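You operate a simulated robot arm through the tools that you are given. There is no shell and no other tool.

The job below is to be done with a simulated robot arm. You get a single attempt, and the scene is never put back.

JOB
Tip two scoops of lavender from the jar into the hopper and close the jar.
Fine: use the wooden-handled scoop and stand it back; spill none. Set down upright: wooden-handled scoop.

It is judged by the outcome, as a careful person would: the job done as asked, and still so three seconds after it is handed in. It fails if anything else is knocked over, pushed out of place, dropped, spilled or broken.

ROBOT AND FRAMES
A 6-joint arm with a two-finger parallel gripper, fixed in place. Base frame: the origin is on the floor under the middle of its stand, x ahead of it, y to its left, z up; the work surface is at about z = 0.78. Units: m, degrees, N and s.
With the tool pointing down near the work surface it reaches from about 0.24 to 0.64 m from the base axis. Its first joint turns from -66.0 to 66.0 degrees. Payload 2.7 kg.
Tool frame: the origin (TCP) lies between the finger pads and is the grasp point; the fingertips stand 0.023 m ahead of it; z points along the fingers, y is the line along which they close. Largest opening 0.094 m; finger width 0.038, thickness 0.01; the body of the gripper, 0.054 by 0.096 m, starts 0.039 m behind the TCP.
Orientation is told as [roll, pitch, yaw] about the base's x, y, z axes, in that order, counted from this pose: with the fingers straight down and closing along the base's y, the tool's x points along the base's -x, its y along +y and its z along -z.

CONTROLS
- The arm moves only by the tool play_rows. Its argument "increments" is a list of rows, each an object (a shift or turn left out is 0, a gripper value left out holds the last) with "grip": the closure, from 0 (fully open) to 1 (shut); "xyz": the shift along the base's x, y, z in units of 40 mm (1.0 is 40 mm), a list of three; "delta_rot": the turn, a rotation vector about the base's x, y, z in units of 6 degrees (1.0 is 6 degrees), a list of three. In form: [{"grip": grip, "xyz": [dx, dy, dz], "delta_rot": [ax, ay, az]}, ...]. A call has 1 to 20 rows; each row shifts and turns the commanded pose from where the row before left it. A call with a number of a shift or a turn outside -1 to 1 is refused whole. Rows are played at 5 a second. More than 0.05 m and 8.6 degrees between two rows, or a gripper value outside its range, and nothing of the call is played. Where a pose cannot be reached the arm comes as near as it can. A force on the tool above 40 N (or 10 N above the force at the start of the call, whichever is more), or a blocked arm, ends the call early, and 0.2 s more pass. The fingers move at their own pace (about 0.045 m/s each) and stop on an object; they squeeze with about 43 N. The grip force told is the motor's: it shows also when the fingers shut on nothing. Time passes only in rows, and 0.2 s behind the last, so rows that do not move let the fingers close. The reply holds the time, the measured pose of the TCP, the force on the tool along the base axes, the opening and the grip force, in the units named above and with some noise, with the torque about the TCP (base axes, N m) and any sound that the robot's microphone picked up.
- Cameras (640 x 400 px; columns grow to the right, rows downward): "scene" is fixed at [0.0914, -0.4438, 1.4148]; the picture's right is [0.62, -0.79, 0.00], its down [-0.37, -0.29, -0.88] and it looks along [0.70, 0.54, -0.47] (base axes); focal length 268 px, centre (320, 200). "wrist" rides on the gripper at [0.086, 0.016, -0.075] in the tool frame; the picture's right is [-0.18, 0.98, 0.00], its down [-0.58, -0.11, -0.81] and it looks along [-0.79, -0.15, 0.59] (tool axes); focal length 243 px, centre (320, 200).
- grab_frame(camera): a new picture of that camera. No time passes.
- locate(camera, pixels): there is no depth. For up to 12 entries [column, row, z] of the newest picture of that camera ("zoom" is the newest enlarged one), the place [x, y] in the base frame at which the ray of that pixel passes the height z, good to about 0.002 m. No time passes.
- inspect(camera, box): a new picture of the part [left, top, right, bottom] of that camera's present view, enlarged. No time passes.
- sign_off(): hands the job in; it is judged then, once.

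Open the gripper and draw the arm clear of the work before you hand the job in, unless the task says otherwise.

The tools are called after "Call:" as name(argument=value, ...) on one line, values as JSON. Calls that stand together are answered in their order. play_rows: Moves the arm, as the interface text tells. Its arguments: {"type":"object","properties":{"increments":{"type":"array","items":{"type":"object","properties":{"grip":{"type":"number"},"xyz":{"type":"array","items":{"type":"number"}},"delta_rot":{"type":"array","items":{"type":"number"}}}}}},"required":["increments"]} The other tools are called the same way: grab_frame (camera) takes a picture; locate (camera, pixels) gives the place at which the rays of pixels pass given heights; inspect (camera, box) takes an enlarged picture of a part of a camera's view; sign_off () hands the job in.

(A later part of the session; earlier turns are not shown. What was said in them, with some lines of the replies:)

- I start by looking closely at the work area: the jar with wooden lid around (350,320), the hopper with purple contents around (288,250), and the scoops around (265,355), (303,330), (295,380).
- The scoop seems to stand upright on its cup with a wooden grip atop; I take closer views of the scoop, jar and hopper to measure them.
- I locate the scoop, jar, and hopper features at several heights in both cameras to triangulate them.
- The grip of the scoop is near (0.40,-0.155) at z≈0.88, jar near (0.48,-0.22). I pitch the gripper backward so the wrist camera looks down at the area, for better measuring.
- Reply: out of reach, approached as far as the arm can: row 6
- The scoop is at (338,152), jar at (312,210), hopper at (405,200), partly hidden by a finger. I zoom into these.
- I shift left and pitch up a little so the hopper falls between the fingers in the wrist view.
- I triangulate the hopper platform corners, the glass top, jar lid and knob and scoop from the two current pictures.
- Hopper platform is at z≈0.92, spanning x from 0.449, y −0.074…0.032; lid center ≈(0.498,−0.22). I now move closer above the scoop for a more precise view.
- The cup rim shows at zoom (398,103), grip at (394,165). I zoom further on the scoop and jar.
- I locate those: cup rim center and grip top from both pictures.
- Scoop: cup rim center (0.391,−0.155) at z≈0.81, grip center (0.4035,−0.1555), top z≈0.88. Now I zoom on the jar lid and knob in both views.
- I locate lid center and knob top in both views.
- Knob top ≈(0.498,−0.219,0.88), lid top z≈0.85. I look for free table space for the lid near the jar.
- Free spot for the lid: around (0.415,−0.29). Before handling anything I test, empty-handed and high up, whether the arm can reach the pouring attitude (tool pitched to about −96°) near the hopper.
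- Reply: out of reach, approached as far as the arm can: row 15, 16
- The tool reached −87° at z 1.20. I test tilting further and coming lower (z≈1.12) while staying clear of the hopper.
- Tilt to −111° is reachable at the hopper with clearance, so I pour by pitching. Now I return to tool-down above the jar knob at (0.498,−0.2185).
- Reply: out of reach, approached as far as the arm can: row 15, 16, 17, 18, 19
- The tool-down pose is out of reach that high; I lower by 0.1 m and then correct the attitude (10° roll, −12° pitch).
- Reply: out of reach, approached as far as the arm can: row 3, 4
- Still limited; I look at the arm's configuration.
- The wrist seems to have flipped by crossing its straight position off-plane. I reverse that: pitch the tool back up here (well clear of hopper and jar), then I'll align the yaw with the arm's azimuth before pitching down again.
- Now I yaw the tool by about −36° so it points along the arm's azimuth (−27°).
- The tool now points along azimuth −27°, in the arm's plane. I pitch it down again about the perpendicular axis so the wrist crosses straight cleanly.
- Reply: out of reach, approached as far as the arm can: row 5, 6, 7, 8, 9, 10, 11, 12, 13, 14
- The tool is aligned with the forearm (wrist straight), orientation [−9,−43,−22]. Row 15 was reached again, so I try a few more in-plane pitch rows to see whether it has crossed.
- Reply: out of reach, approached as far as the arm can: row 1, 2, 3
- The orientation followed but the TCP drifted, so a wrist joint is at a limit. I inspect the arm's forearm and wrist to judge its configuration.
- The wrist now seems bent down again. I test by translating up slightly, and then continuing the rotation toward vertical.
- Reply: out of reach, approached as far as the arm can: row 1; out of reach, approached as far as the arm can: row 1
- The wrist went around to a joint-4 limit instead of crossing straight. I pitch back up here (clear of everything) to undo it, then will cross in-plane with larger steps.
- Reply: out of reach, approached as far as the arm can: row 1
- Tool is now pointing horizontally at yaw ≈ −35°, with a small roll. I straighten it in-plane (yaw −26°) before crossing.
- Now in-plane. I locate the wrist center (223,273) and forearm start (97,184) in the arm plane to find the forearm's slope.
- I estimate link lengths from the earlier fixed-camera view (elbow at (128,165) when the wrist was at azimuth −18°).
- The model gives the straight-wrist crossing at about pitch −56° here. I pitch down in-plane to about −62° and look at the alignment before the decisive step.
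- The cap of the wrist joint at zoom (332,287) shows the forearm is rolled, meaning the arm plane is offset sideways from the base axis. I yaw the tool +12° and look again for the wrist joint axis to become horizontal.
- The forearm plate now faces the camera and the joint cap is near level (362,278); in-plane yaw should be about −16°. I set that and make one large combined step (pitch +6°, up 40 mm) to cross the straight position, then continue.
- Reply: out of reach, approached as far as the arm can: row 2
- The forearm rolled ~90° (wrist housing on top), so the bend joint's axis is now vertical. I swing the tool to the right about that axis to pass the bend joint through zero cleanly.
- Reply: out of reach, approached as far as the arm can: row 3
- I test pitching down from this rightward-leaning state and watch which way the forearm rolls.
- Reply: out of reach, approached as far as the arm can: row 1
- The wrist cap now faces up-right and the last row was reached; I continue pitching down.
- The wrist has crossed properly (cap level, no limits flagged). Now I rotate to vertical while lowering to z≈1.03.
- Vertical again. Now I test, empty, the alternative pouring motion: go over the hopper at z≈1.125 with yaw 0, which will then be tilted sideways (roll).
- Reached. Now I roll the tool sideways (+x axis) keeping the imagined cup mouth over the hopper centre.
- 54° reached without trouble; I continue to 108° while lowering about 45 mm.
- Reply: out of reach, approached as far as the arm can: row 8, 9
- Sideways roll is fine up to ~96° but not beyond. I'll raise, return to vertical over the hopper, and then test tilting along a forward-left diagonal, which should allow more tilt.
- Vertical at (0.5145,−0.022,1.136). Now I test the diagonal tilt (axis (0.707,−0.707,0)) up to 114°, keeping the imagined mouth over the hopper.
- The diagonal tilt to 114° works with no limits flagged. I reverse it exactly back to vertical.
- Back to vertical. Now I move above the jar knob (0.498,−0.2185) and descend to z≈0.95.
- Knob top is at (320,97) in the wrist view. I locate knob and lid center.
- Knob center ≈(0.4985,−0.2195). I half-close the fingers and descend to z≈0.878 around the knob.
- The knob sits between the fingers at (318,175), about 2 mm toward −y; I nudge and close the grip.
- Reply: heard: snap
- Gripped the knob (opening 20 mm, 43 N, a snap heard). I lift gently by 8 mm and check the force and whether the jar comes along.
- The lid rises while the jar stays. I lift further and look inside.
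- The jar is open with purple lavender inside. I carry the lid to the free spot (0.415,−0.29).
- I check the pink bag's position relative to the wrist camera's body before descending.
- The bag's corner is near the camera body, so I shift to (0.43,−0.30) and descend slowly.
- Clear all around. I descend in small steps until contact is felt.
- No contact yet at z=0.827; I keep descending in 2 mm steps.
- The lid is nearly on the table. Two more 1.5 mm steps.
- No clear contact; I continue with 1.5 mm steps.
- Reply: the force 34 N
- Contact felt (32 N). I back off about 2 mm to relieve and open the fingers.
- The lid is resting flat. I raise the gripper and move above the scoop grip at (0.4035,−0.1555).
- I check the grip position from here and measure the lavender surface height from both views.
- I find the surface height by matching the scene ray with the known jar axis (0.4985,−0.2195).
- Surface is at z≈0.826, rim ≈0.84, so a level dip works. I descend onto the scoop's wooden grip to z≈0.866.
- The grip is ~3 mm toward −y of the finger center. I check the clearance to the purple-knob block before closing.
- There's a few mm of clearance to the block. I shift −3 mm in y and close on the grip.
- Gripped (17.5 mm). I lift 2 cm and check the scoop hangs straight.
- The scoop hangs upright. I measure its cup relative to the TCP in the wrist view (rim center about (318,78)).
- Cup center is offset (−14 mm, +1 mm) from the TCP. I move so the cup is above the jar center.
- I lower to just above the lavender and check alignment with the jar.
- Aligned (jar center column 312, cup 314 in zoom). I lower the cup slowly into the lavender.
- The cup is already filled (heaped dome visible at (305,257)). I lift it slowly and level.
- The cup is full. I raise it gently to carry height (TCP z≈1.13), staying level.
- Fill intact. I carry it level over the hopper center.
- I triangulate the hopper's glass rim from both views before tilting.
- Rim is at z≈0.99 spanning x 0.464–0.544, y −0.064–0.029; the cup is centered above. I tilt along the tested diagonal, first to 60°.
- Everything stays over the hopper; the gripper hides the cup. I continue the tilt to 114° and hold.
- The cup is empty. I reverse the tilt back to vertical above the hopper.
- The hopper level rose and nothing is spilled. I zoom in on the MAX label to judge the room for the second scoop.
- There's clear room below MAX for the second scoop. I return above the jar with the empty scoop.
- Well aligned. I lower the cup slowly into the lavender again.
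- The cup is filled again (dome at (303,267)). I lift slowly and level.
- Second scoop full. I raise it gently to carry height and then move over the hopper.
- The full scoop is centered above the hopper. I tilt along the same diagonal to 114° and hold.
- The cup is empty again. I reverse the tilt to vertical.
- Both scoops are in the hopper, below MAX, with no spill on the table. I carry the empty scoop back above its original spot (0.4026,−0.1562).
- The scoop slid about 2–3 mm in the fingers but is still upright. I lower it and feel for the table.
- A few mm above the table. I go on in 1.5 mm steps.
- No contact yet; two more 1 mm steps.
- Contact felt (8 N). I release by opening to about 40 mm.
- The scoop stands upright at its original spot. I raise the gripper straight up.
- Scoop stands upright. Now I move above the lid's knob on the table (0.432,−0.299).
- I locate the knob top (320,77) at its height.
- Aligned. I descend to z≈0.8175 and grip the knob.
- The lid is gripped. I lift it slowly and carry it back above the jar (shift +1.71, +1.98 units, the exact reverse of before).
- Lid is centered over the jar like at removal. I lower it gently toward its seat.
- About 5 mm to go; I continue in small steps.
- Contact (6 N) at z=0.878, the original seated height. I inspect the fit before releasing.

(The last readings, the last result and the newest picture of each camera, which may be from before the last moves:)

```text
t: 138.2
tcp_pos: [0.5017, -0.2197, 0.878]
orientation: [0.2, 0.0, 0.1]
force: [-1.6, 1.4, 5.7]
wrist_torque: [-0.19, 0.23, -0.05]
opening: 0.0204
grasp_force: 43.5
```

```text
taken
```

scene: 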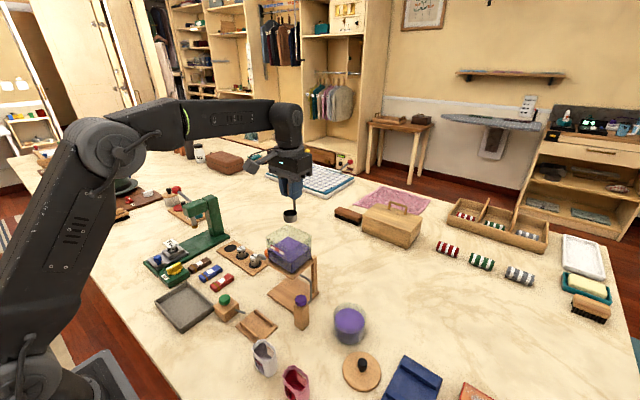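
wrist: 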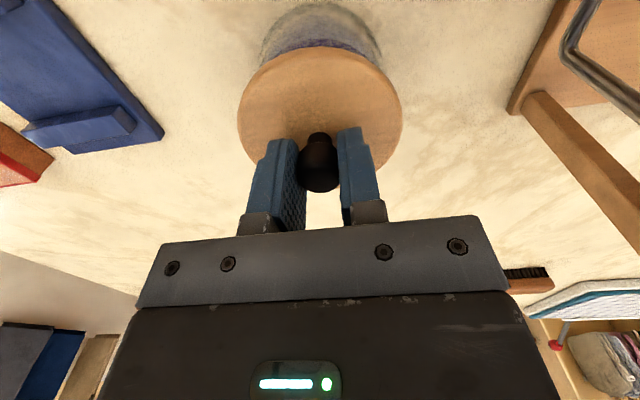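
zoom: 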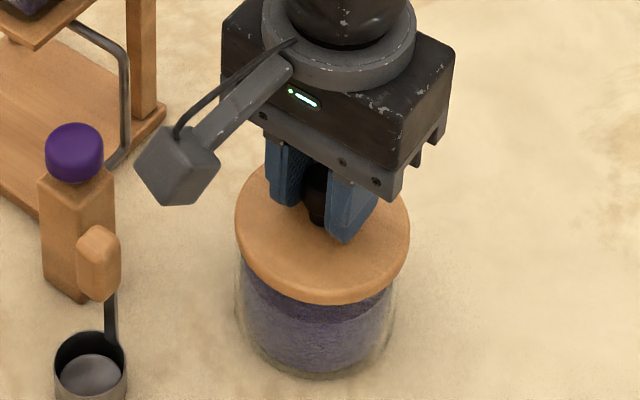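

The lid matches its original position within about 1 mm. I press 0.8 mm more to seat it, then relieve and release.

Call:
play_rows(increments=[{"xyz": [-0.015, 0, -0.02]}, {}])

Call:
play_rows(increments=[{"xyz": [0, 0, 0.02]}, {"grip": 0.5}, {}, {}])

Call:
inspect(camera="scene", box=[310, 270, 390, 350])

```text
t: 138.8
tcp_pos: [0.5005, -0.2201, 0.8779]
orientation: [0.1, 0.0, 0.3]
force: [5.1, 0.2, 10.4]
wrist_torque: [-0.2, 0.25, 0.03]
opening: 0.0203
grasp_force: 42.8
```

```text
t: 139.8
tcp_pos: [0.5013, -0.2206, 0.8772]
orientation: [0.3, 0.1, -0.1]
force: [0.6, 0.8, -0.7]
wrist_torque: [-0.03, 0.01, 0.01]
opening: 0.0467
grasp_force: 0.1
heard: snap
```

```text
5.00 times, centred on (350, 310) of scene
```

zoom: 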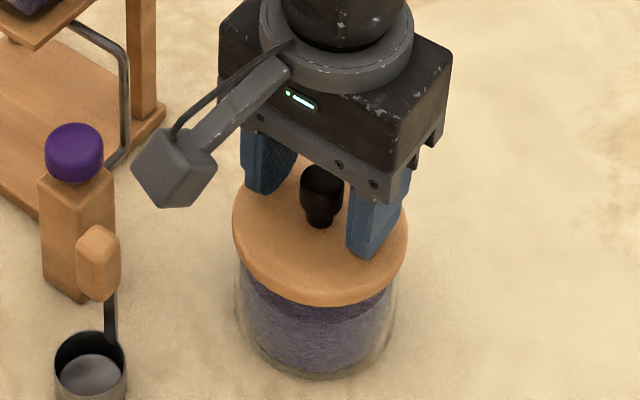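

A snap was heard and the lid sits exactly as at the start (edges 233–408, bottom 306). I raise the gripper clear.

Call:
play_rows(increments=[{"xyz": [0, 0, 0.2]}, {"xyz": [0, 0, 0.5]}, {"xyz": [0, 0, 0.8]}, {"xyz": [0, 0, 0.9]}, {"xyz": [0, 0, 0.9]}, {"xyz": [0, 0, 0.9]}, {"xyz": [-0.5, 0.2, 0.5], "grip": 0}, {"xyz": [-0.8, 0.3, 0.5]}, {"xyz": [-0.9, 0.3, 0.5]}, {"xyz": [-0.9, 0.3, 0.3]}, {}])

Call:
grab_frame(camera="scene")

Call:
inspect(camera="scene", box=[230, 220, 410, 400])

Call:
inspect(camera="scene", box=[255, 220, 335, 310])

```text
t: 142.2
tcp_pos: [0.3773, -0.1751, 1.1151]
orientation: [0.2, 0.1, 0.0]
force: [0.1, -0.5, 0.8]
wrist_torque: [0.01, -0.02, -0.01]
opening: 0.094
grasp_force: 0.0
```

```text
taken
```

scene: 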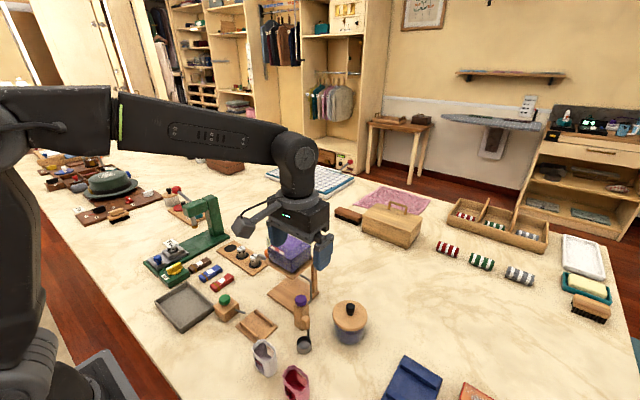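

```text
2.22 times, centred on (320, 310) of scene
```

zoom: 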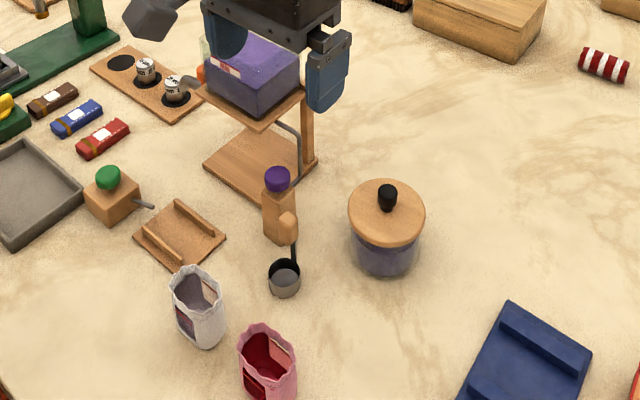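

```text
4.44 times, centred on (295, 265) of scene
```

zoom: 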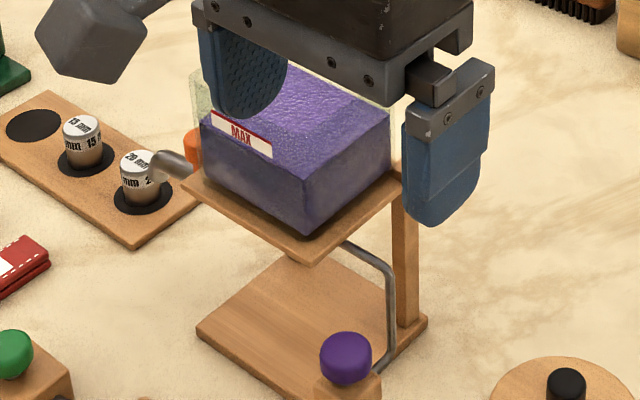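

Jar closed, scoop standing, hopper filled below MAX. I draw the arm further up and away for a final check.

Call:
play_rows(increments=[{"xyz": [-0.2, 0.3, 0.9]}, {"xyz": [-0.2, 0.3, 0.9]}, {"xyz": [-0.2, 0.4, 0.9]}, {"xyz": [-0.2, 0.4, 0.9]}, {}, {}])

Call:
grab_frame(camera="scene")

Call:
inspect(camera="scene", box=[255, 215, 335, 310])

Call:
inspect(camera="scene", box=[280, 280, 380, 360])

Call:
grab_frame(camera="wrist")

```text
t: 143.6
tcp_pos: [0.3425, -0.1199, 1.2615]
orientation: [0.2, 0.0, 0.0]
force: [0.2, -0.3, -0.7]
wrist_torque: [0.01, 0.03, -0.02]
opening: 0.0941
grasp_force: 0.0
```

```text
taken
```

scene: 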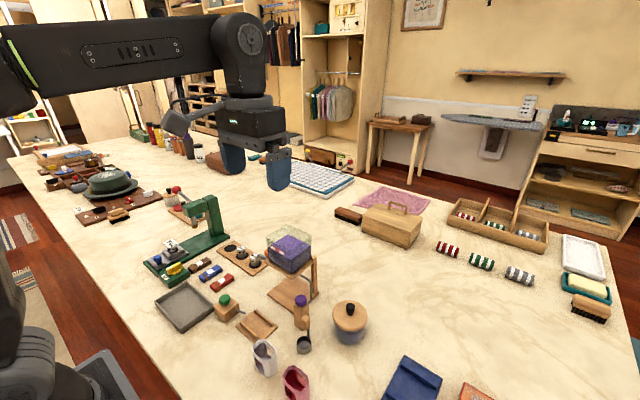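

```text
4.21 times, centred on (295, 262) of scene
```

zoom: 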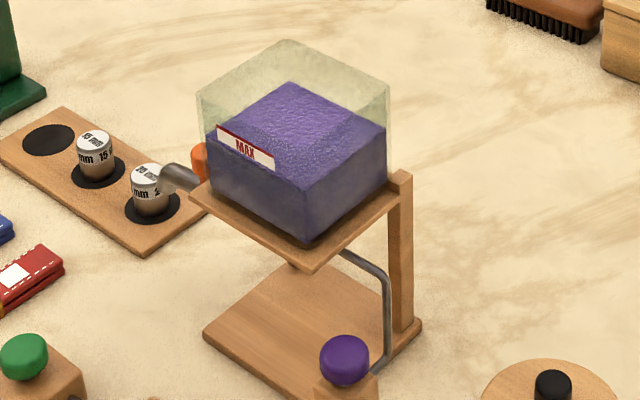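

```text
5.00 times, centred on (330, 320) of scene
```

zoom: 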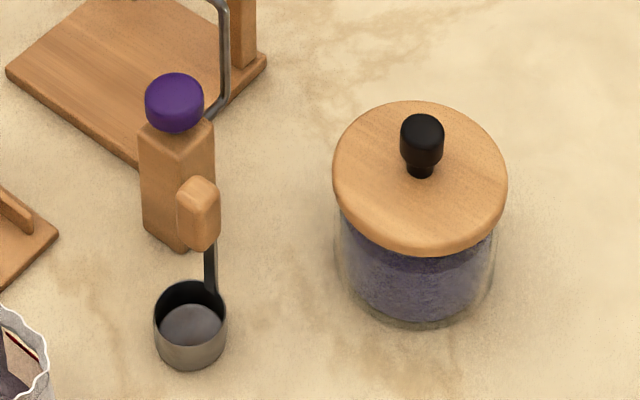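

```text
taken
```

wrist: 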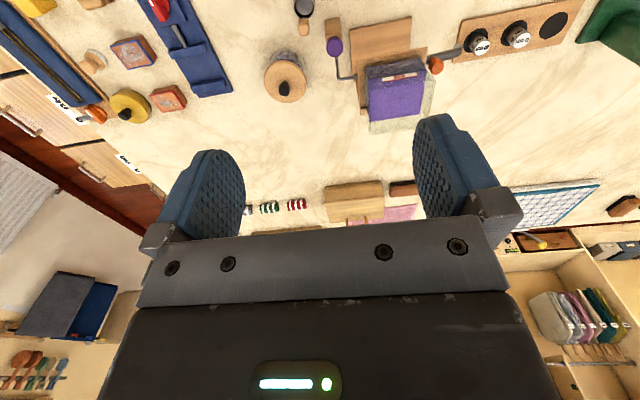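

The final views show the jar closed in its old place and the scoop upright at its spot, shifted by about 1 mm. The hopper holds the two scoops below MAX, there is no spill, and the gripper is open and clear. I hand the job in.

Call:
sign_off()

```text
The job is handed in.
```

The job is done and handed in. Two full scoops of lavender went from the jar into the hopper, and the level is still below the MAX line.

- **Jar:** the lid is back on in its original position, and I heard a snap as it seated.
- **Scoop:** the wooden-handled scoop stands upright at its original spot, within about a millimetre.
- **Spills and other items:** the final camera views show no lavender on the table and nothing else moved.
- **Arm:** the gripper is open and the arm is drawn up clear of the work.
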